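You operate a simulated robot arm through the tools that you are given. There is no shell and no other tool.

You run a simulated two-armed robot. Do the job below in one go: nothing can be reset, and whatever is moved stays where it is left.

TASK
Run the blue machine card's lot, or up to three over.
Fine: reset and open the gate before the start; mostly good sticks; stop it, then shut the gate.

Only the result counts: the job must be done as asked and must still hold three seconds after the hand-in. Knocking over, shifting, dropping, spilling or breaking anything else fails it.

THE ROBOT
Two 7-joint arms with fingered hands on one trunk that stands fixed in place. Base frame: the origin is at the foot of the trunk, x ahead of it, y to its left, z up. Readings come in mm, degrees, newtons and seconds.
The left shoulder is at [20, 269, 1197], the right one opposite. Each reaches about 1298 mm from its shoulder. Payload 5 kg a hand.
The TCP of each hand is the grasp point between the finger pads, 42 mm short of the fingertips. In the tool frame z runs along the fingers and y along their closing line. The gripper opens to 208 mm; its body begins 119 mm behind the TCP. The gripper is a hand of 4 fingers: y runs from the thumb to the fingers, the wrist lies at [0, 0, -317] in the tool frame.
Orientation is that of the tool frame in the base frame, as a unit quaternion [x, y, z, w]. With the fingers straight down and closing along the base's y, the tool's x points along the base's -x, its y along +y and its z along -z.

THE INTERFACE
- The arms move only by the tool move_arm. It takes "left_moves", "right_moves" or both (then of equal length, played together; a hand with none holds still); each is a list of rows, each a list of 6 numbers: the shift along the tool's x, y, z in m, then the turn, a rotation vector about the tool's x, y, z in degrees. In form: [[tx, ty, tz, ax, ay, az], ...]. A call has 1 to 20 rows; each row shifts and turns the commanded pose from where the row before left it, along the tool's axes as they then stand. Rows are played at 5 a second. More than 50 mm and 8.6 degrees between two rows, and nothing of the call is played. A pose out of reach is approached as far as the arm can. The call stops where the force on the tool passes 90 N (or 10 N more than at its start, if that is more) or the arm is blocked; 0.2 s more then pass. In this call time passes only in rows, and 0.2 s behind the last. The reply holds the time, the measured pose of the TCP, the force on the tool along the base axes, the opening and the grip force, in the units named above and with some noise, with the torque about the TCP (base axes, N m) and any sound that the robot's microphone picked up.
- Cameras (640 x 400 px; columns grow to the right, rows downward): "scene" is now at [150.3, 43.2, 1466.4]; the picture's right is [0.48, -0.87, 0.00], its down [-0.48, -0.27, -0.84] and it looks along [0.73, 0.41, -0.55] (base axes); focal length 260 px, centre (320, 200). "left" rides on the left gripper at [-93, 1, -146] in its tool frame; the picture's right is [-0.01, -1.00, 0.00], its down [0.84, -0.01, -0.54] and it looks along [0.54, -0.01, 0.84] (tool axes); focal length 280 px, centre (320, 200). "right" rides on the right gripper at [93, 1, -146] in its tool frame; the picture's right is [-0.01, 1.00, 0.00], its down [-0.84, -0.01, -0.54] and it looks along [-0.54, -0.01, 0.84] (tool axes); focal length 280 px, centre (320, 200). There is no depth. A picture from a camera that has moved, and an enlarged one, comes with that camera's place and axes in the base frame and with its lens.
- capture(camera): a new picture of that camera. No time passes.
- raise_lower(by): moves the trunk up (or, below 0, down) by that many mm; the arms and the scene camera ride with it, the base frame stays. It gives what a move gives, with no picture.
- finger_targets(finger1, finger2, finger3, thumb_bend, hand): sets how far each is bent, from 0 (flat) to 100 (curled in); at 30 the hand is open as for a grip, at 70 the pads meet at the TCP. One left out holds its place. A second passes; each finger stops where it meets its share of the squeeze, and holds until it gets a number again. It is the only way to open and close the hand. It gives what a move gives, with no picture; readings hold the bend of each and the force on the fingers (four entries, about 0 where the hand has none), thumb and palm.
- pan_tilt(pan, tilt): turns the head with the scene camera to pan (to the left, within 80 degrees either way) and tilt (down, from -29 to 69), counted from straight ahead of the robot (the tilt from the chest, where the trunk bows). It gives what a move gives.
- close_up(camera, box): a new picture of the part [left, top, right, bottom] of that camera's present view, enlarged. No time passes.
- hand_in(): hands the job in; it is judged then, once.

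Nothing tells you positions but the pictures and the camera data. Unless the task says otherwise, let go and move clear before handing in.

The tools are called as a command line: name --argument value ..., lists and objects as JSON in quotes. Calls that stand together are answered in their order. move_arm: Moves the arms, as the interface text tells. Its arguments: {"type":"object","properties":{"left_moves":{"type":"array"},"right_moves":{"type":"array"}},"required":[]} The other tools are called the same way: raise_lower (by) moves the trunk up or down; finger_targets (finger1, finger2, finger3, thumb_bend, hand) moves the fingers one by one; pan_tilt (pan, tilt) turns the head that bears the scene camera; capture (camera) takes a picture; close_up (camera, box) takes an enlarged picture of a part of a camera's view; hand_in () hands the job in.

At the start:

```text
clock: 0.0
left_eef_pos: [497.1, 457.2, 1294.0]
left_orientation: [-0.215, 0.977, 0.0, 0.0]
left_force: [0.3, -0.4, 0.1]
left_ft_torque: [0.0, 0.02, 0.0]
left_width: 207.7
left_grip_force: 0.1
left_shape: jaw
left_bend: [30.0, 30.0, 30.0, 30.0]
left_finger forces: [0.0, 0.0, 0.0, 0.0, 0.0, 0.1]
right_eef_pos: [570.5, 0.4, 1331.3]
right_orientation: [-0.215, 0.977, 0.001, 0.0]
right_force: [0.4, -0.6, -0.5]
right_ft_torque: [0.01, -0.03, 0.01]
right_width: 207.9
right_grip_force: 0.1
right_shape: jaw
right_bend: [30.0, 30.0, 30.0, 30.0]
right_finger forces: [0.0, 0.1, 0.0, 0.1, 0.1, 0.1]
trunk travel left (down, up): [-575.0, 46.0]
head pan, tilt (commanded): [29.0, 33.3]
```

scene: 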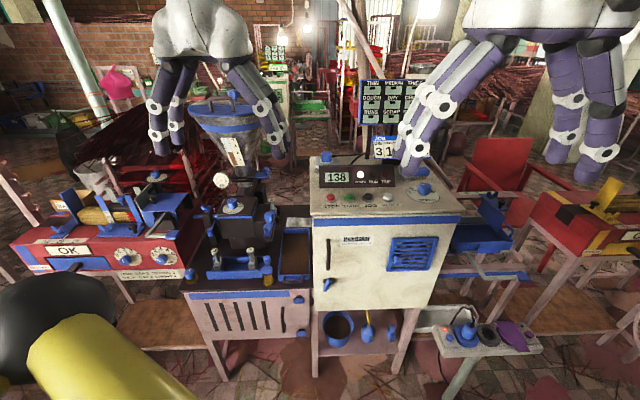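
right: 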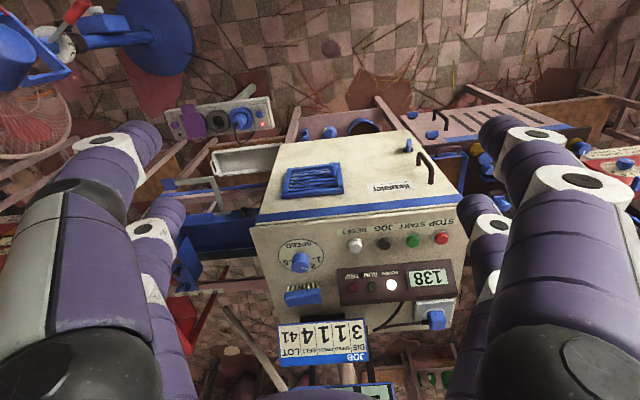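
left: 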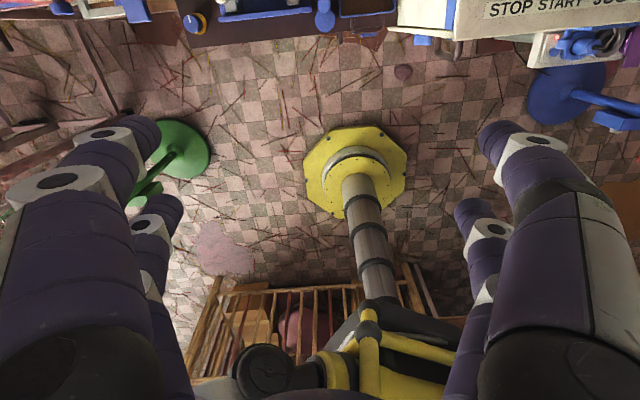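

I see a stick-making machine with a white control cabinet (counter showing 138, stop/start/jog/reset buttons), a JOB card and a black hopper machine. I'll look closer at the panel, the cards and the gate before moving.

close_up --camera "scene" --box '[300, 130, 460, 230]'

close_up --camera "scene" --box '[340, 70, 440, 170]'

close_up --camera "scene" --box '[180, 90, 320, 290]'

close_up --camera "scene" --box '[0, 170, 210, 300]'

close_up --camera "right" --box '[250, 210, 470, 370]'

```text
4.00 times, centred on (380, 180) of scene
camera zoom: at [150.3, 43.2, 1466.4], right [0.48, -0.87, 0.0], down [-0.48, -0.27, -0.84], along [0.73, 0.41, -0.55], focal length 1038 px, centre (80, 280)
```

zoom: 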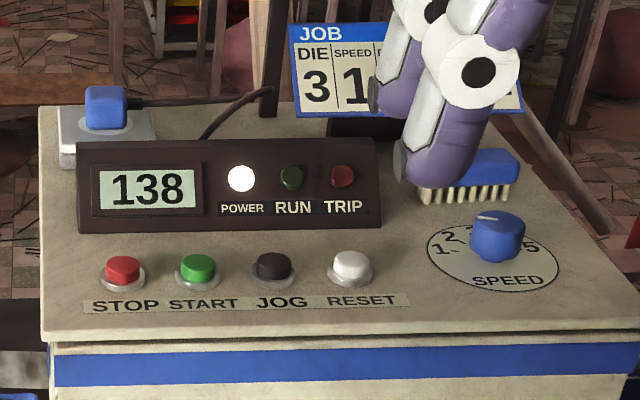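

```text
4.00 times, centred on (390, 120) of scene
camera zoom: at [150.3, 43.2, 1466.4], right [0.48, -0.87, 0.0], down [-0.48, -0.27, -0.84], along [0.73, 0.41, -0.55], focal length 1038 px, centre (40, 520)
```

zoom: 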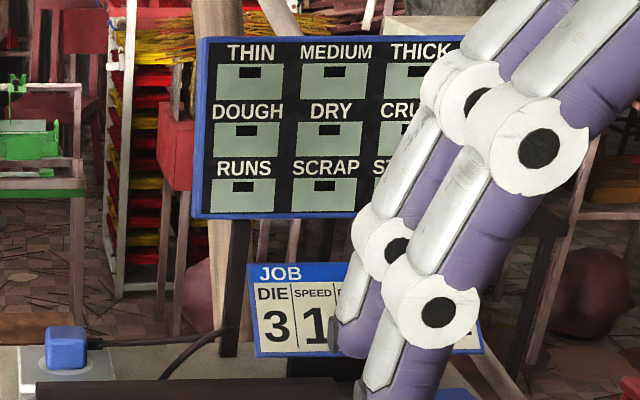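

```text
2.00 times, centred on (250, 190) of scene
camera zoom: at [150.3, 43.2, 1466.4], right [0.48, -0.87, 0.0], down [-0.48, -0.27, -0.84], along [0.73, 0.41, -0.55], focal length 519 px, centre (460, 220)
```

zoom: 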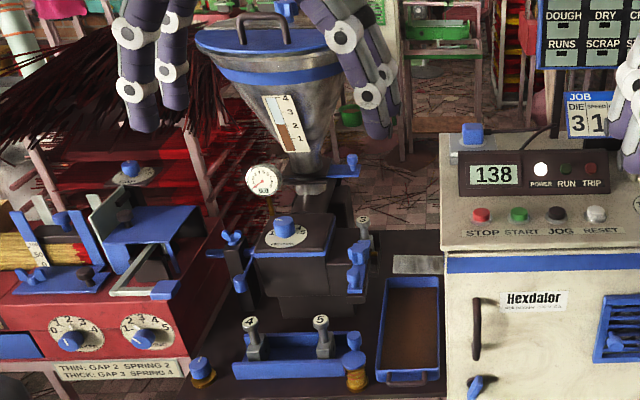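

```text
3.05 times, centred on (105, 235) of scene
camera zoom: at [150.3, 43.2, 1466.4], right [0.48, -0.87, 0.0], down [-0.48, -0.27, -0.84], along [0.73, 0.41, -0.55], focal length 791 px, centre (975, 93)
```

zoom: 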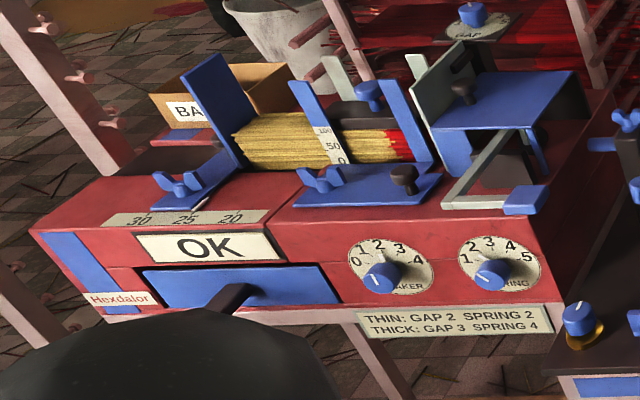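

```text
2.50 times, centred on (360, 290) of right
camera zoom: at [484.7, -39.1, 1478.5], right [-0.41, 0.91, 0.0], down [0.77, 0.34, 0.54], along [0.49, 0.22, -0.84], focal length 701 px, centre (220, -25)
```

zoom: 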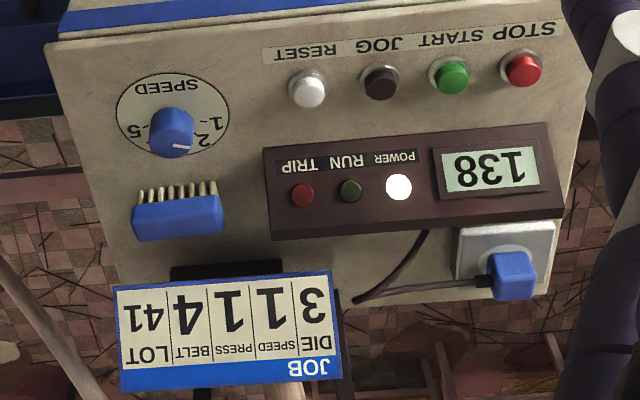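

The blue JOB card appears to read DIE 3, SPEED 1, PRESS 1, BELT 4, LOT 41; the counter reads 138. I'll look around with the head to find all the parts (gate, belt, press, die), since the hands block some of the view.

pan_tilt --pan 10 --tilt 40

capture --camera "scene"

close_up --camera "right" --box '[160, 80, 320, 180]'

close_up --camera "right" --box '[440, 80, 640, 205]'

close_up --camera "left" --box '[80, 0, 400, 200]'

```text
clock: 0.8
left_eef_pos: [497.2, 456.7, 1294.7]
left_orientation: [-0.215, 0.977, 0.0, -0.001]
left_force: [-1.2, 0.8, 0.5]
left_ft_torque: [0.02, 0.03, -0.02]
left_width: 207.8
left_grip_force: 0.0
left_shape: jaw
left_bend: [30.0, 30.0, 30.0, 30.0]
left_finger forces: [0.0, 0.1, 0.0, 0.0, 0.1, 0.1]
right_eef_pos: [569.8, -0.5, 1332.2]
right_orientation: [-0.214, 0.977, 0.0, -0.001]
right_force: [0.2, 0.5, 0.6]
right_ft_torque: [-0.02, -0.01, -0.02]
right_width: 207.9
right_grip_force: 0.2
right_shape: jaw
right_bend: [30.0, 30.0, 30.0, 30.0]
right_finger forces: [0.0, 0.0, 0.0, 0.0, 0.1, 0.0]
trunk travel left (down, up): [-575.0, 46.0]
head pan, tilt (commanded): [10.0, 40.0]
```

```text
taken
camera scene: at [156.3, 15.0, 1456.2], right [0.17, -0.98, 0.0], down [-0.63, -0.11, -0.77], along [0.75, 0.13, -0.64], focal length 260 px, centre (320, 200)
```

scene: 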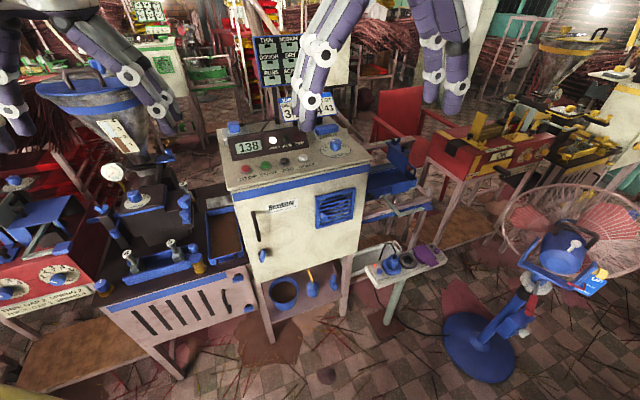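

```text
4.00 times, centred on (240, 130) of right
camera zoom: at [484.7, -39.0, 1478.5], right [-0.41, 0.91, 0.0], down [0.77, 0.34, 0.54], along [0.49, 0.22, -0.84], focal length 1122 px, centre (640, 480)
```

zoom: 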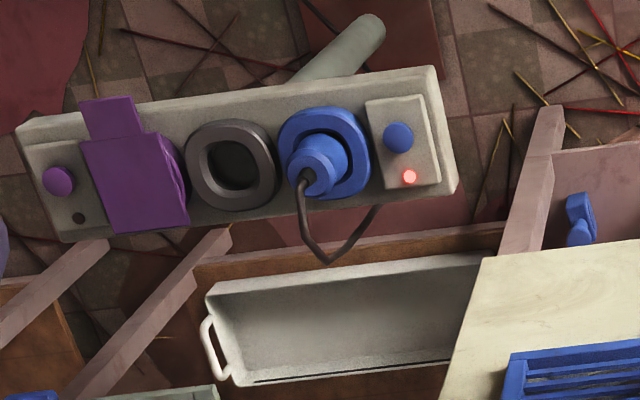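

```text
3.20 times, centred on (540, 142) of right
camera zoom: at [484.7, -39.0, 1478.5], right [-0.41, 0.91, 0.0], down [0.77, 0.34, 0.54], along [0.49, 0.22, -0.84], focal length 897 px, centre (-384, 384)
```

zoom: 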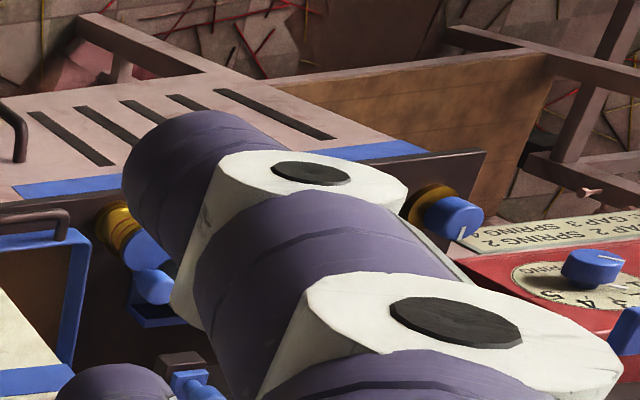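

```text
2.00 times, centred on (240, 100) of left
camera zoom: at [580.2, 497.7, 1440.1], right [0.43, -0.9, 0.0], down [-0.76, -0.37, 0.54], along [-0.48, -0.23, -0.84], focal length 561 px, centre (480, 400)
```

zoom: 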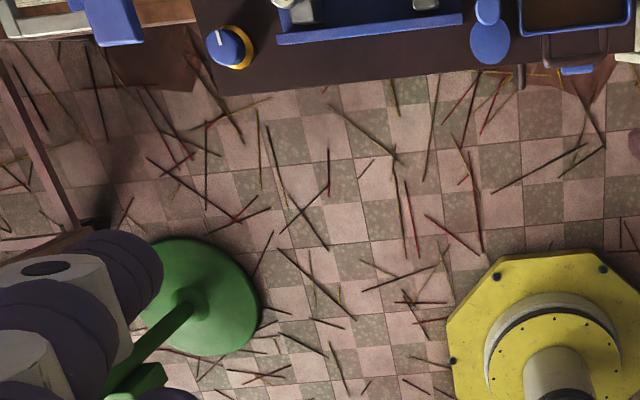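

The cabinet with the counter is in front at left of centre, and the blue stick feeder is at left, with a yellow line at right. I'll pull both hands back to get a clear view.

move_arm --left_moves '[[0.0148, 0.0275, 0, 0, 0, 0], [0.0148, 0.0275, 0, 0, 0, 0], [0.0148, 0.0275, 0, 0, 0, 0], [0.0148, 0.0275, 0, 0, 0, 0], [0.0148, 0.0275, 0, 0, 0, 0], [0.0148, 0.0275, 0, 0, 0, 0], [0.0148, 0.0275, 0, 0, 0, 0], [0.0148, 0.0275, 0, 0, 0, 0]]' --right_moves '[[0.0464, -0.0199, 0, 0, 0, 0], [0.0464, -0.0199, 0, 0, 0, 0], [0.0464, -0.0199, 0, 0, 0, 0], [0.0464, -0.0199, 0, 0, 0, 0], [0.0464, -0.0199, 0, 0, 0, 0], [0.0464, -0.0199, 0, 0, 0, 0], [0.0464, -0.0199, 0, 0, 0, 0], [0.0464, -0.0199, 0, 0, 0, 0]]'

capture --camera "scene"

```text
refused: row 1 steps farther than a row can; nothing moved
```

```text
taken
camera scene: at [156.3, 15.0, 1456.2], right [0.17, -0.98, 0.0], down [-0.63, -0.11, -0.77], along [0.75, 0.13, -0.64], focal length 260 px, centre (320, 200)
```

scene: 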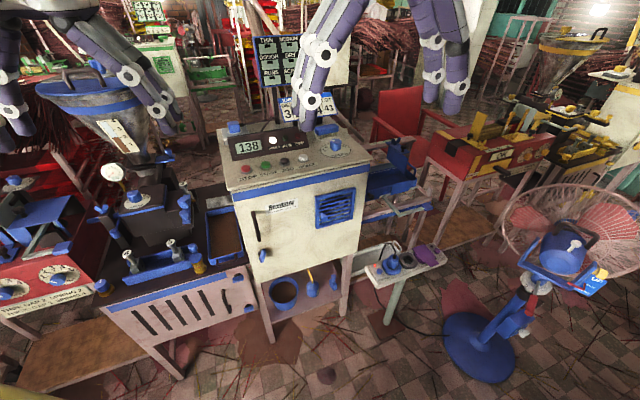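

That row was just over 50 mm; I'll use smaller steps.

move_arm --left_moves '[[0.0148, 0.0275, 0, 0, 0, 0], [0.0148, 0.0275, 0, 0, 0, 0], [0.0148, 0.0275, 0, 0, 0, 0], [0.0148, 0.0275, 0, 0, 0, 0], [0.0148, 0.0275, 0, 0, 0, 0], [0.0148, 0.0275, 0, 0, 0, 0], [0.0148, 0.0275, 0, 0, 0, 0], [0.0148, 0.0275, 0, 0, 0, 0]]' --right_moves '[[0.0434, -0.0186, 0, 0, 0, 0], [0.0434, -0.0186, 0, 0, 0, 0], [0.0434, -0.0186, 0, 0, 0, 0], [0.0434, -0.0186, 0, 0, 0, 0], [0.0434, -0.0186, 0, 0, 0, 0], [0.0434, -0.0186, 0, 0, 0, 0], [0.0434, -0.0186, 0, 0, 0, 0], [0.0434, -0.0186, 0, 0, 0, 0]]'

capture --camera "scene"

capture --camera "left"

capture --camera "right"

```text
clock: 2.6
left_eef_pos: [296.9, 608.1, 1296.6]
left_orientation: [-0.216, 0.976, 0.001, 0.002]
left_force: [-1.2, -0.5, 0.9]
left_ft_torque: [0.1, -0.19, -0.04]
left_width: 207.8
left_grip_force: 0.1
left_shape: jaw
left_bend: [30.0, 30.0, 30.0, 30.0]
left_finger forces: [0.0, 0.0, 0.0, 0.0, 0.0, 0.0]
right_eef_pos: [317.8, -280.3, 1332.4]
right_orientation: [-0.216, 0.976, 0.0, 0.0]
right_force: [-0.5, -0.6, 0.1]
right_ft_torque: [0.13, -0.11, 0.03]
right_width: 207.9
right_grip_force: 0.0
right_shape: jaw
right_bend: [30.0, 30.0, 30.0, 30.0]
right_finger forces: [0.1, 0.0, 0.0, 0.0, 0.0, 0.0]
trunk travel left (down, up): [-575.0, 46.0]
head pan, tilt (commanded): [10.0, 40.0]
```

```text
taken
camera scene: at [155.0, 13.8, 1456.5], right [0.17, -0.98, 0.0], down [-0.63, -0.11, -0.77], along [0.76, 0.13, -0.64], focal length 260 px, centre (320, 200)
```

scene: 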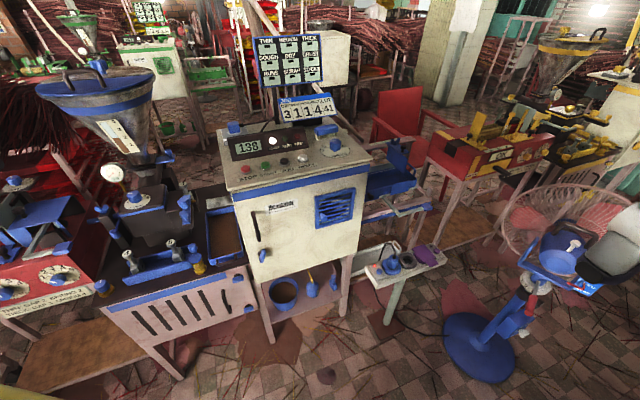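

```text
taken
camera left: at [380.0, 648.0, 1442.0], right [0.43, -0.9, 0.0], down [-0.76, -0.37, 0.54], along [-0.48, -0.23, -0.84], focal length 280 px, centre (320, 200)
```

left: 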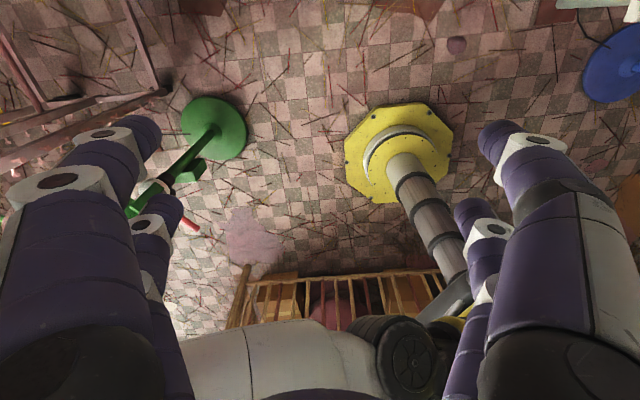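

```text
taken
camera right: at [230.8, -319.9, 1479.1], right [-0.41, 0.91, 0.0], down [0.77, 0.34, 0.54], along [0.49, 0.22, -0.84], focal length 280 px, centre (320, 200)
```

right: 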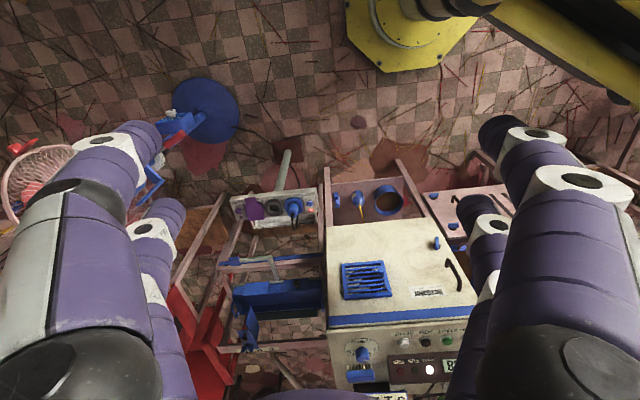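

Clear view now. I'll zoom on each region of the machine.

close_up --camera "scene" --box '[230, 20, 380, 120]'

close_up --camera "scene" --box '[220, 90, 380, 190]'

close_up --camera "scene" --box '[80, 160, 260, 300]'

close_up --camera "scene" --box '[340, 120, 460, 200]'

close_up --camera "scene" --box '[340, 190, 460, 290]'

close_up --camera "scene" --box '[0, 60, 190, 220]'

close_up --camera "scene" --box '[240, 180, 370, 310]'

pan_tilt --pan 50 --tilt 35

capture --camera "scene"

```text
4.00 times, centred on (305, 70) of scene
camera zoom: at [155.0, 13.8, 1456.5], right [0.17, -0.98, 0.0], down [-0.63, -0.11, -0.77], along [0.76, 0.13, -0.64], focal length 1038 px, centre (380, 720)
```

zoom: 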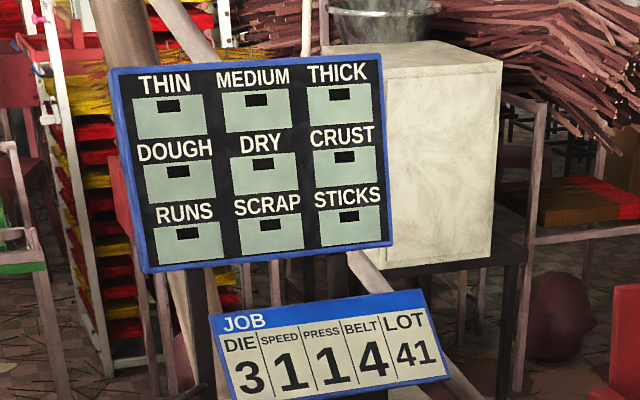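

```text
4.00 times, centred on (300, 140) of scene
camera zoom: at [155.0, 13.8, 1456.5], right [0.17, -0.98, 0.0], down [-0.63, -0.11, -0.77], along [0.76, 0.13, -0.64], focal length 1038 px, centre (400, 440)
```

zoom: 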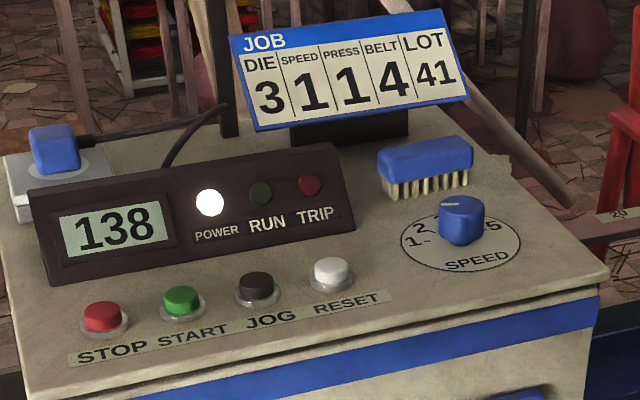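

```text
2.86 times, centred on (170, 230) of scene
camera zoom: at [155.0, 13.8, 1456.5], right [0.17, -0.98, 0.0], down [-0.63, -0.11, -0.77], along [0.76, 0.13, -0.64], focal length 742 px, centre (749, 114)
```

zoom: 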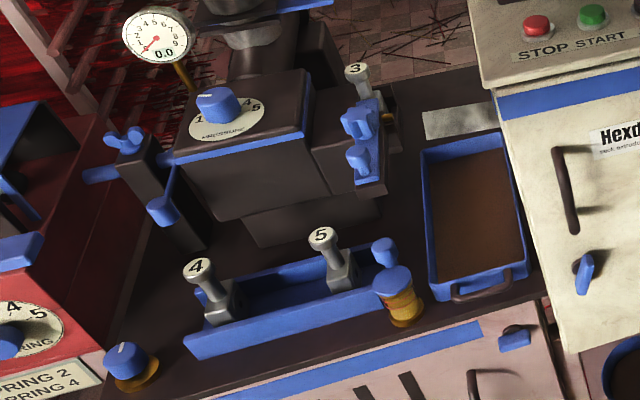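

```text
5.00 times, centred on (400, 160) of scene
camera zoom: at [155.0, 13.8, 1456.5], right [0.17, -0.98, 0.0], down [-0.63, -0.11, -0.77], along [0.76, 0.13, -0.64], focal length 1298 px, centre (-80, 400)
```

zoom: 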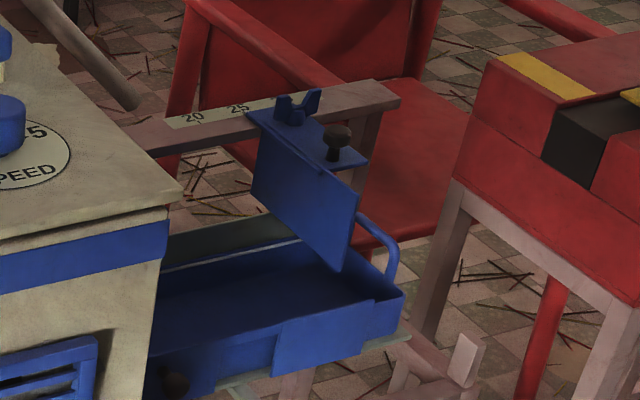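

```text
4.00 times, centred on (400, 240) of scene
camera zoom: at [155.0, 13.8, 1456.5], right [0.17, -0.98, 0.0], down [-0.63, -0.11, -0.77], along [0.76, 0.13, -0.64], focal length 1038 px, centre (0, 40)
```

zoom: 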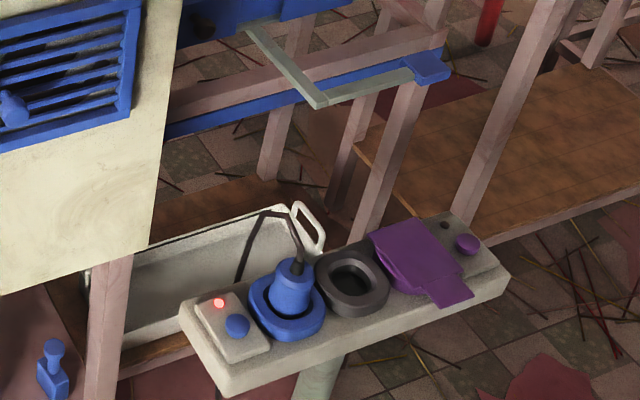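

```text
2.50 times, centred on (95, 140) of scene
camera zoom: at [155.0, 13.8, 1456.5], right [0.17, -0.98, 0.0], down [-0.63, -0.11, -0.77], along [0.76, 0.13, -0.64], focal length 649 px, centre (882, 350)
```

zoom: 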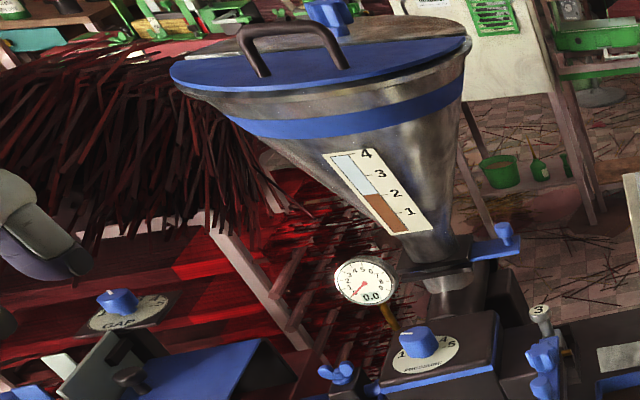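

```text
3.08 times, centred on (305, 245) of scene
camera zoom: at [155.0, 13.8, 1456.5], right [0.17, -0.98, 0.0], down [-0.63, -0.11, -0.77], along [0.76, 0.13, -0.64], focal length 799 px, centre (366, 62)
```

zoom: 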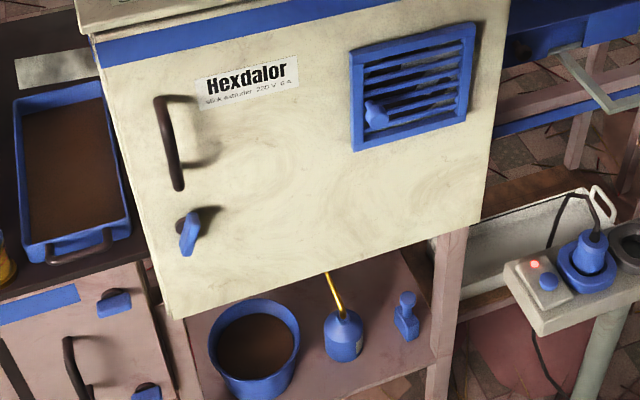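

```text
clock: 3.7
left_eef_pos: [298.8, 607.9, 1293.8]
left_orientation: [-0.215, 0.977, 0.0, 0.001]
left_force: [-0.2, 0.0, 0.3]
left_ft_torque: [0.01, 0.03, -0.01]
left_width: 207.7
left_grip_force: 0.0
left_shape: jaw
left_bend: [30.0, 30.0, 30.0, 30.0]
left_finger forces: [0.0, 0.0, 0.0, 0.1, 0.1, 0.1]
right_eef_pos: [319.4, -278.7, 1332.2]
right_orientation: [-0.215, 0.977, 0.0, 0.0]
right_force: [1.2, 0.6, -0.7]
right_ft_torque: [-0.01, -0.04, -0.05]
right_width: 207.9
right_grip_force: 0.2
right_shape: jaw
right_bend: [30.0, 30.0, 30.0, 30.0]
right_finger forces: [0.0, 0.0, 0.0, 0.0, 0.1, 0.0]
trunk travel left (down, up): [-575.0, 46.0]
head pan, tilt (commanded): [50.0, 35.0]
```

```text
taken
camera scene: at [129.1, 67.8, 1463.7], right [0.77, -0.64, 0.0], down [-0.37, -0.44, -0.82], along [0.53, 0.63, -0.57], focal length 260 px, centre (320, 200)
```

scene: 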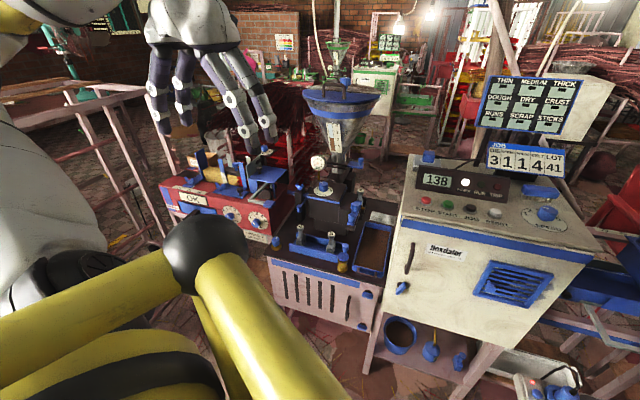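

I can see a stick extruder: hopper with a blue-handled slide under it, pressure dial and gauge, die head marked 3, spare dies 4 and 5 in the rack. I'll zoom on every dial.

close_up --camera "scene" --box '[280, 140, 400, 280]'

close_up --camera "scene" --box '[300, 175, 350, 210]'

close_up --camera "scene" --box '[510, 185, 600, 245]'

close_up --camera "scene" --box '[150, 130, 300, 250]'

close_up --camera "scene" --box '[295, 70, 395, 190]'

close_up --camera "scene" --box '[540, 220, 640, 340]'

close_up --camera "scene" --box '[260, 20, 420, 100]'

```text
2.86 times, centred on (340, 210) of scene
camera zoom: at [129.1, 67.8, 1463.7], right [0.77, -0.64, 0.0], down [-0.37, -0.44, -0.82], along [0.53, 0.63, -0.57], focal length 742 px, centre (263, 171)
```

zoom: 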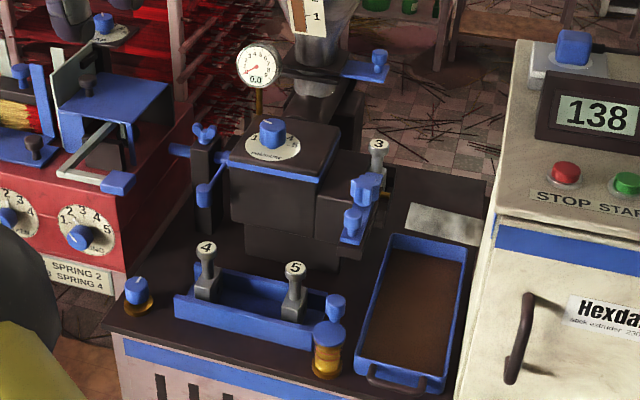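

```text
11.43 times, centred on (325, 192) of scene
camera zoom: at [129.1, 67.8, 1463.7], right [0.77, -0.64, 0.0], down [-0.37, -0.44, -0.82], along [0.53, 0.63, -0.57], focal length 2967 px, centre (263, 286)
```

zoom: 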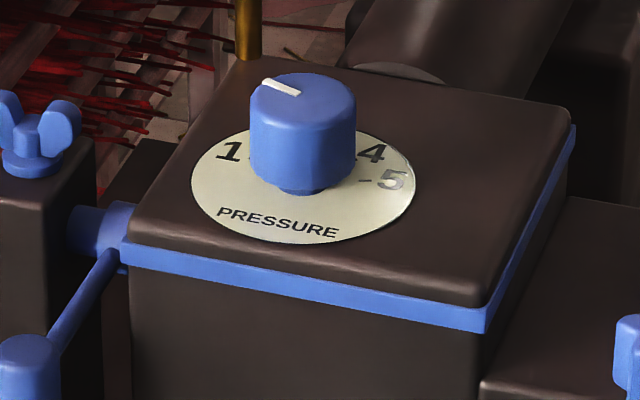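

```text
6.67 times, centred on (555, 215) of scene
camera zoom: at [129.1, 67.8, 1463.7], right [0.77, -0.64, 0.0], down [-0.37, -0.44, -0.82], along [0.53, 0.63, -0.57], focal length 1731 px, centre (-1247, 100)
```

zoom: 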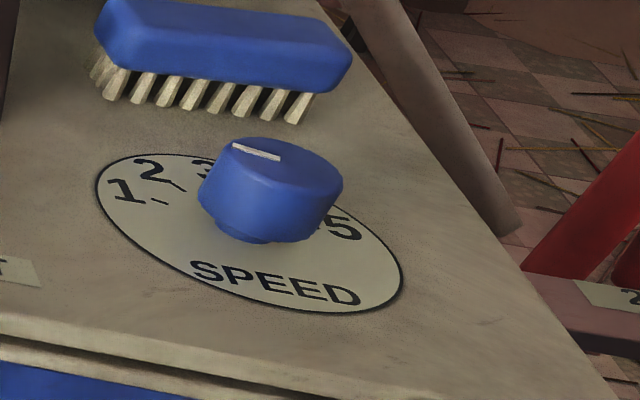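

```text
3.33 times, centred on (225, 190) of scene
camera zoom: at [129.1, 67.8, 1463.7], right [0.77, -0.64, 0.0], down [-0.37, -0.44, -0.82], along [0.53, 0.63, -0.57], focal length 865 px, centre (637, 233)
```

zoom: 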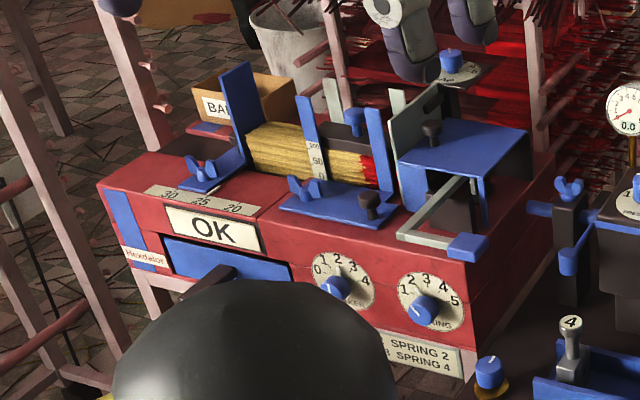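

```text
3.33 times, centred on (345, 130) of scene
camera zoom: at [129.1, 67.8, 1463.7], right [0.77, -0.64, 0.0], down [-0.37, -0.44, -0.82], along [0.53, 0.63, -0.57], focal length 865 px, centre (237, 433)
```

zoom: 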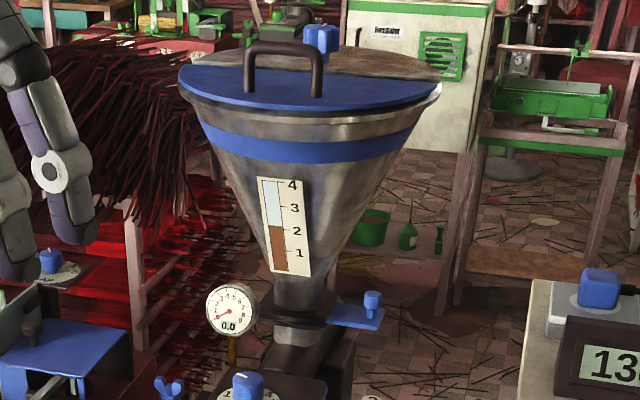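

```text
3.33 times, centred on (590, 280) of scene
camera zoom: at [129.1, 67.8, 1463.7], right [0.77, -0.64, 0.0], down [-0.37, -0.44, -0.82], along [0.53, 0.63, -0.57], focal length 865 px, centre (-580, -67)
```

zoom: 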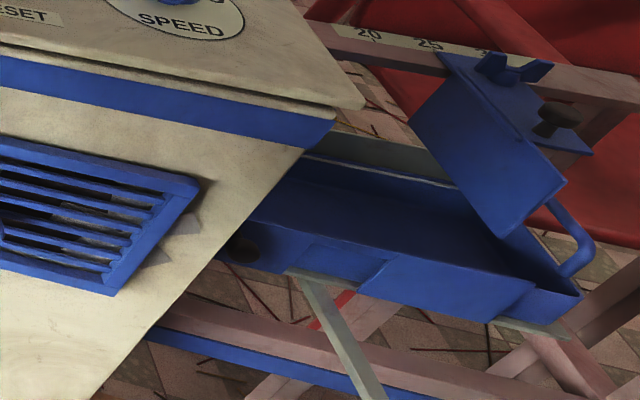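

```text
4.00 times, centred on (340, 60) of scene
camera zoom: at [129.1, 67.8, 1463.7], right [0.77, -0.64, 0.0], down [-0.37, -0.44, -0.82], along [0.53, 0.63, -0.57], focal length 1038 px, centre (240, 760)
```

zoom: 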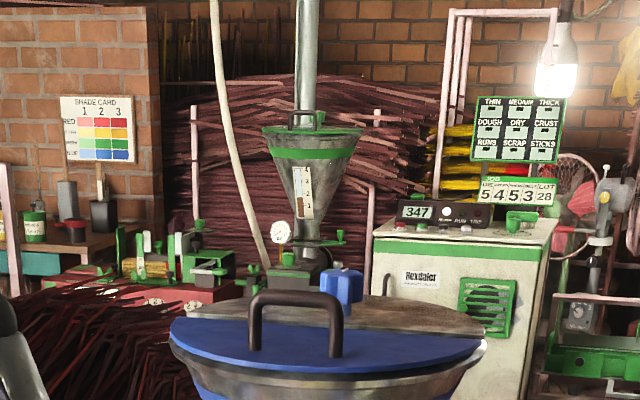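

The green machine behind has its own card (5 4 5 3 28), so ours is the blue one. I still need to find the BELT setting; zooming on the lower panels and knobs.

close_up --camera "scene" --box '[260, 230, 390, 340]'

close_up --camera "scene" --box '[215, 200, 285, 260]'

close_up --camera "scene" --box '[330, 170, 400, 280]'

pan_tilt --pan 30 --tilt 55

capture --camera "scene"

close_up --camera "scene" --box '[180, 120, 320, 300]'

```text
3.64 times, centred on (325, 285) of scene
camera zoom: at [129.1, 67.8, 1463.7], right [0.77, -0.64, 0.0], down [-0.37, -0.44, -0.82], along [0.53, 0.63, -0.57], focal length 944 px, centre (302, -109)
```

zoom: 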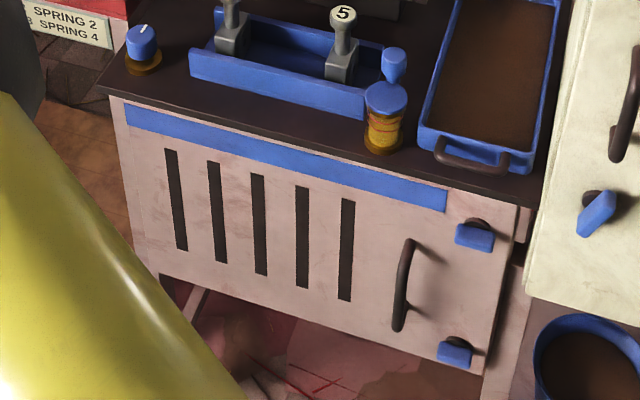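

```text
6.67 times, centred on (250, 230) of scene
camera zoom: at [129.1, 67.8, 1463.7], right [0.77, -0.64, 0.0], down [-0.37, -0.44, -0.82], along [0.53, 0.63, -0.57], focal length 1731 px, centre (787, 0)
```

zoom: 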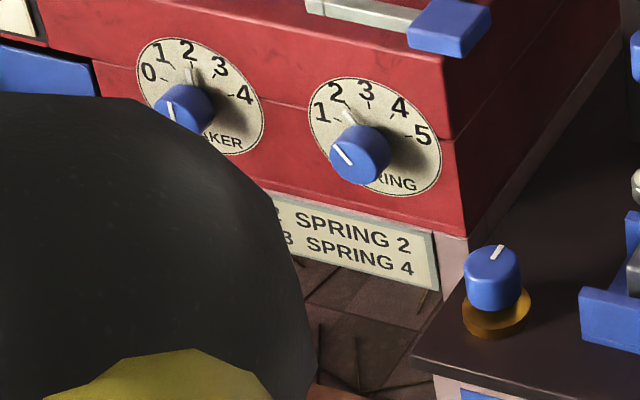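

```text
3.64 times, centred on (365, 225) of scene
camera zoom: at [129.1, 67.8, 1463.7], right [0.77, -0.64, 0.0], down [-0.37, -0.44, -0.82], along [0.53, 0.63, -0.57], focal length 944 px, centre (156, 109)
```

zoom: 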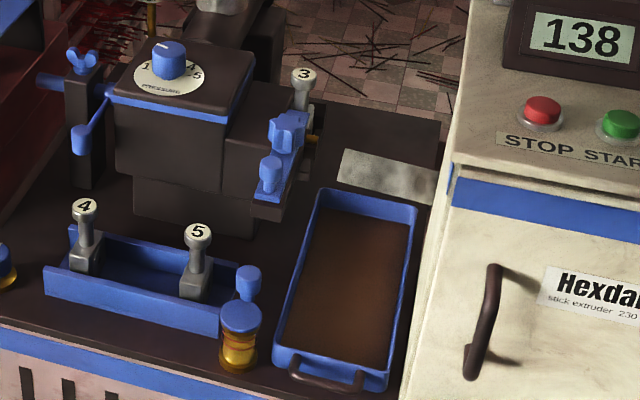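

```text
clock: 4.5
left_eef_pos: [298.9, 608.0, 1293.7]
left_orientation: [-0.215, 0.977, 0.0, 0.0]
left_force: [-0.1, 0.1, 0.1]
left_ft_torque: [0.01, -0.02, -0.02]
left_width: 208.0
left_grip_force: 0.0
left_shape: jaw
left_bend: [30.0, 30.0, 30.0, 30.0]
left_finger forces: [0.0, 0.0, 0.0, 0.0, 0.1, 0.0]
right_eef_pos: [318.8, -278.5, 1331.4]
right_orientation: [-0.215, 0.977, 0.0, 0.0]
right_force: [0.2, -0.7, -0.4]
right_ft_torque: [0.01, -0.03, -0.01]
right_width: 207.8
right_grip_force: 0.1
right_shape: jaw
right_bend: [30.0, 30.0, 30.0, 30.0]
right_finger forces: [0.0, 0.1, 0.1, 0.0, 0.0, 0.0]
trunk travel left (down, up): [-575.0, 46.0]
head pan, tilt (commanded): [30.0, 55.0]
```

```text
taken
camera scene: at [134.8, 36.3, 1435.6], right [0.5, -0.87, 0.0], down [-0.71, -0.41, -0.57], along [0.5, 0.29, -0.82], focal length 260 px, centre (320, 200)
```

scene: 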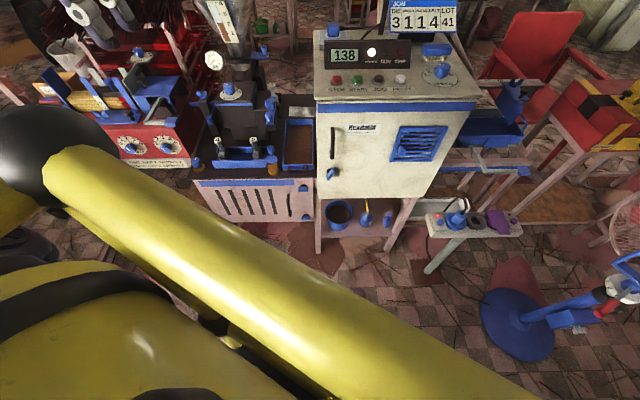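

```text
2.22 times, centred on (250, 210) of scene
camera zoom: at [134.8, 36.3, 1435.6], right [0.5, -0.87, 0.0], down [-0.71, -0.41, -0.57], along [0.5, 0.29, -0.82], focal length 577 px, centre (476, 178)
```

zoom: 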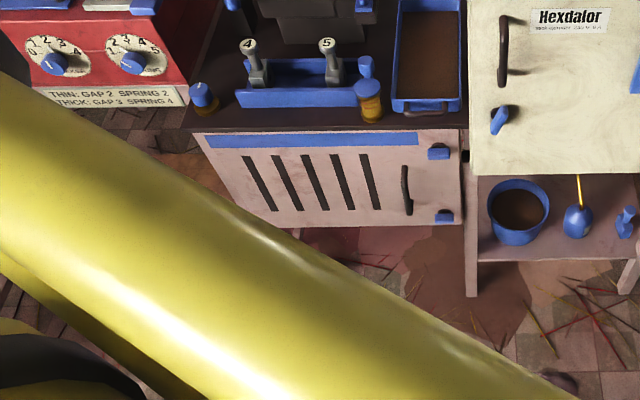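

The knob near the table's front‑left corner is at about (458, 717, 771), STOP is at about (716, 322, 1060), RESET about (809, 182, 1055) and the speed knob about (890, 96, 1065). I'll tilt the left hand so its camera looks forward at the extruder.

move_arm --left_moves '[[0, 0, 0, 0, -7.5, 0], [0, 0, 0, 0, -7.5, 0], [0, 0, 0, 0, -7.5, 0], [0, 0, 0, 0, -7.5, 0], [0, 0, 0, 0, -7.5, 0]]'

capture --camera "left"

pan_tilt --pan 50 --tilt 20

capture --camera "scene"

```text
clock: 5.7
left_eef_pos: [296.3, 609.1, 1292.5]
left_orientation: [-0.205, 0.924, 0.07, 0.314]
left_force: [-1.2, 0.7, -0.4]
left_ft_torque: [0.02, -0.14, -0.06]
left_width: 207.7
left_grip_force: 0.1
left_shape: jaw
left_bend: [30.0, 30.0, 30.0, 30.0]
left_finger forces: [0.1, 0.0, 0.0, 0.0, 0.1, 0.0]
right_eef_pos: [318.5, -279.1, 1332.1]
right_orientation: [-0.216, 0.977, 0.0, 0.0]
right_force: [-0.3, 1.0, 0.1]
right_ft_torque: [-0.07, -0.08, 0.02]
right_width: 208.0
right_grip_force: 0.0
right_shape: jaw
right_bend: [30.0, 30.0, 30.0, 30.0]
right_finger forces: [0.1, 0.0, 0.0, 0.0, 0.0, 0.0]
trunk travel left (down, up): [-575.0, 46.0]
head pan, tilt (commanded): [30.0, 55.0]
```

```text
taken
camera left: at [281.2, 603.1, 1466.4], right [0.43, -0.9, 0.01], down [-0.9, -0.43, -0.09], along [0.08, 0.03, -1.0], focal length 280 px, centre (320, 200)
```

left: 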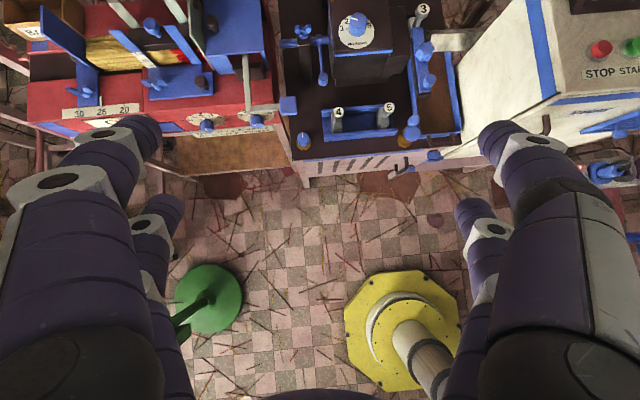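

```text
clock: 6.7
left_eef_pos: [299.0, 608.2, 1293.6]
left_orientation: [-0.203, 0.925, 0.07, 0.313]
left_force: [0.3, -0.4, 0.1]
left_ft_torque: [-0.01, 0.01, 0.02]
left_width: 207.9
left_grip_force: 0.0
left_shape: jaw
left_bend: [30.0, 30.0, 30.0, 30.0]
left_finger forces: [0.0, 0.0, 0.0, 0.0, 0.0, 0.0]
right_eef_pos: [319.4, -279.3, 1331.9]
right_orientation: [-0.215, 0.977, 0.0, 0.001]
right_force: [0.4, 0.2, -0.5]
right_ft_torque: [0.0, 0.04, -0.01]
right_width: 207.8
right_grip_force: 0.1
right_shape: jaw
right_bend: [30.0, 30.0, 30.0, 30.0]
right_finger forces: [0.0, 0.0, 0.0, 0.0, 0.1, 0.1]
trunk travel left (down, up): [-575.0, 46.0]
head pan, tilt (commanded): [50.0, 20.0]
```

```text
taken
camera scene: at [132.8, 71.4, 1487.5], right [0.77, -0.64, 0.0], down [-0.22, -0.26, -0.94], along [0.6, 0.72, -0.34], focal length 260 px, centre (320, 200)
```

scene: 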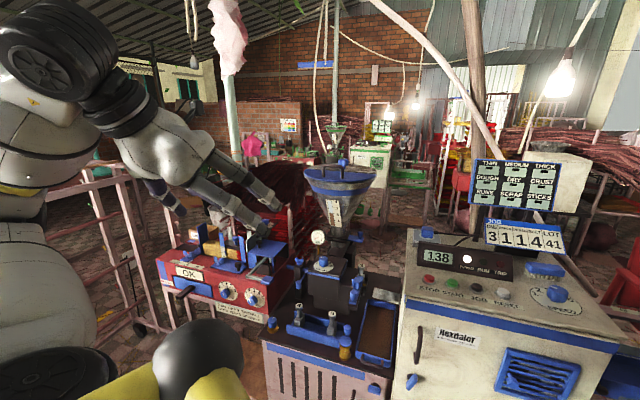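

Left camera now looks down on the extruder from above. Zooming on it.

close_up --camera "left" --box '[270, 0, 480, 180]'

close_up --camera "left" --box '[20, 0, 270, 140]'

move_arm --left_moves '[[-0.02, 0, 0.02, 0, -7.5, 0], [-0.02, 0, 0.02, 0, -7.5, 0], [-0.02, 0, 0.02, 0, -7.5, 0]]'

capture --camera "left"

```text
2.22 times, centred on (375, 90) of left
camera zoom: at [283.2, 602.7, 1465.8], right [0.43, -0.9, 0.01], down [-0.9, -0.43, -0.08], along [0.08, 0.03, -1.0], focal length 623 px, centre (198, 444)
```

zoom: 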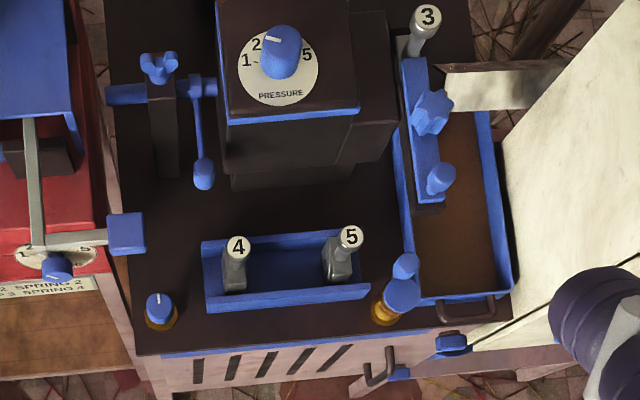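

```text
2.56 times, centred on (145, 70) of left
camera zoom: at [283.2, 602.7, 1465.8], right [0.43, -0.9, 0.01], down [-0.9, -0.43, -0.08], along [0.08, 0.03, -1.0], focal length 718 px, centre (768, 533)
```

zoom: 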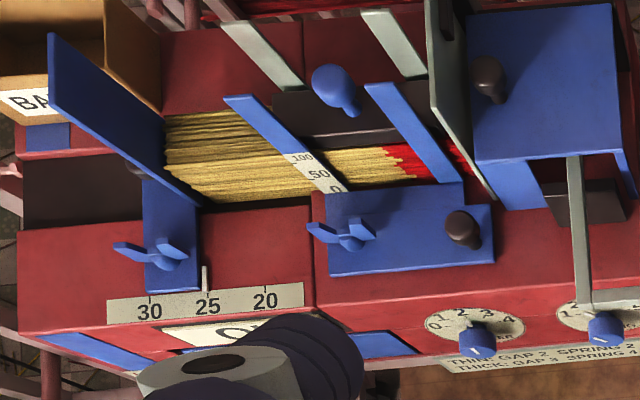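

```text
clock: 7.5
left_eef_pos: [389.7, 668.2, 1337.0]
left_orientation: [-0.186, 0.846, 0.107, 0.488]
left_force: [-0.2, 0.6, -0.7]
left_ft_torque: [-0.01, -0.02, -0.02]
left_width: 208.0
left_grip_force: 0.1
left_shape: jaw
left_bend: [30.0, 30.0, 30.0, 30.0]
left_finger forces: [0.1, 0.0, 0.0, 0.1, 0.0, 0.0]
left hand out of reach, approached as far as the arm can: row 2, 3
right_eef_pos: [318.0, -278.8, 1331.6]
right_orientation: [-0.215, 0.977, 0.0, 0.0]
right_force: [-0.5, 0.6, -0.1]
right_ft_torque: [-0.05, -0.01, 0.01]
right_width: 208.0
right_grip_force: 0.0
right_shape: jaw
right_bend: [30.0, 30.0, 30.0, 30.0]
right_finger forces: [0.0, 0.0, 0.0, 0.1, 0.0, 0.1]
trunk travel left (down, up): [-575.0, 46.0]
head pan, tilt (commanded): [50.0, 20.0]
```

```text
taken
camera left: at [315.6, 635.8, 1489.8], right [0.43, -0.9, 0.01], down [-0.8, -0.38, -0.46], along [0.42, 0.19, -0.89], focal length 280 px, centre (320, 200)
```

left: 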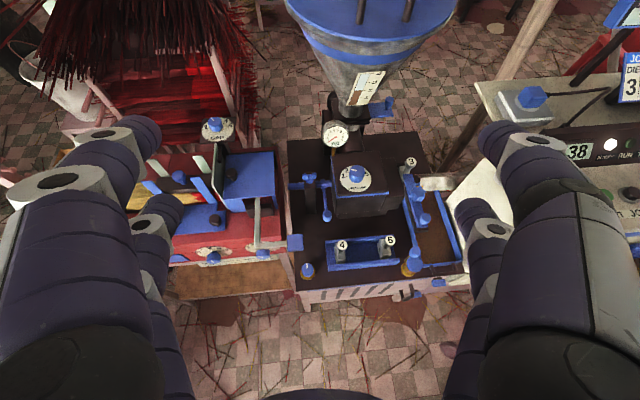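

close_up --camera "left" --box '[280, 90, 480, 210]'

close_up --camera "left" --box '[280, 200, 480, 310]'

close_up --camera "left" --box '[270, 0, 480, 150]'

close_up --camera "left" --box '[150, 100, 310, 280]'

```text
3.20 times, centred on (380, 150) of left
camera zoom: at [315.6, 635.8, 1489.8], right [0.43, -0.9, 0.01], down [-0.8, -0.38, -0.46], along [0.42, 0.19, -0.89], focal length 897 px, centre (128, 360)
```

zoom: 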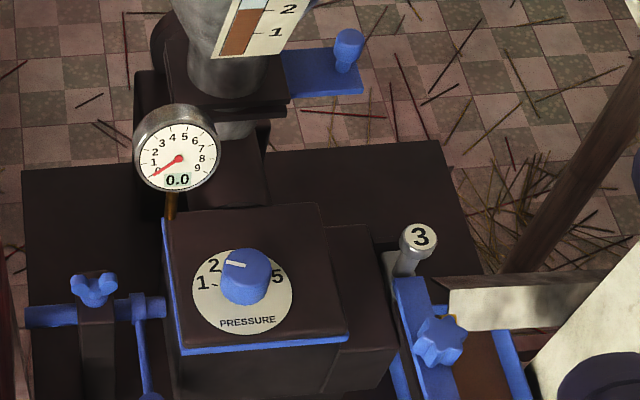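

```text
3.20 times, centred on (380, 255) of left
camera zoom: at [315.6, 635.8, 1489.8], right [0.43, -0.9, 0.01], down [-0.8, -0.38, -0.46], along [0.42, 0.19, -0.89], focal length 897 px, centre (128, 24)
```

zoom: 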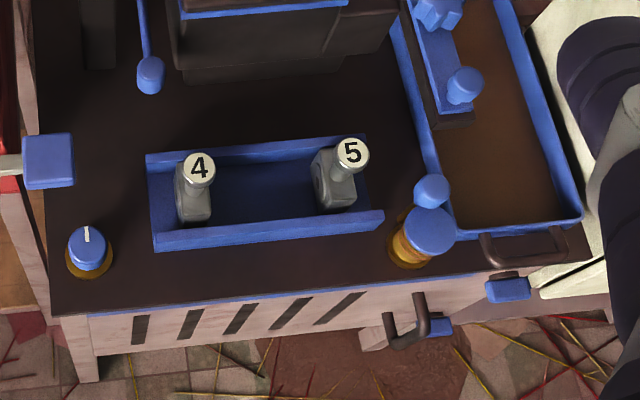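

```text
2.67 times, centred on (375, 75) of left
camera zoom: at [315.6, 635.8, 1489.8], right [0.43, -0.9, 0.01], down [-0.8, -0.38, -0.46], along [0.42, 0.19, -0.89], focal length 748 px, centre (173, 533)
```

zoom: 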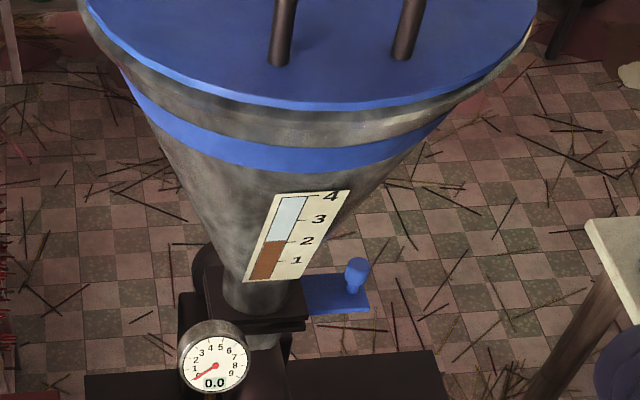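

```text
2.22 times, centred on (230, 190) of left
camera zoom: at [315.6, 635.8, 1489.8], right [0.43, -0.9, 0.01], down [-0.8, -0.38, -0.46], along [0.42, 0.19, -0.89], focal length 623 px, centre (520, 222)
```

zoom: 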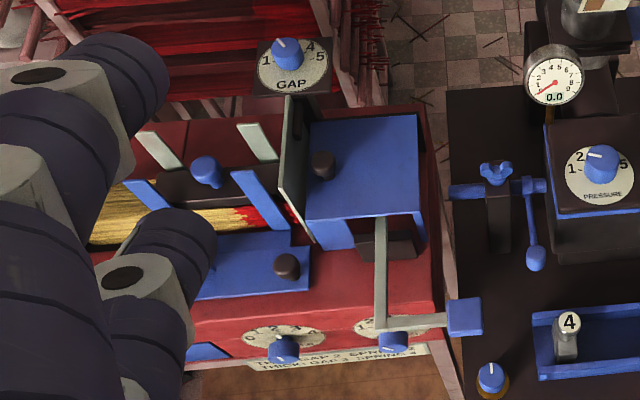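

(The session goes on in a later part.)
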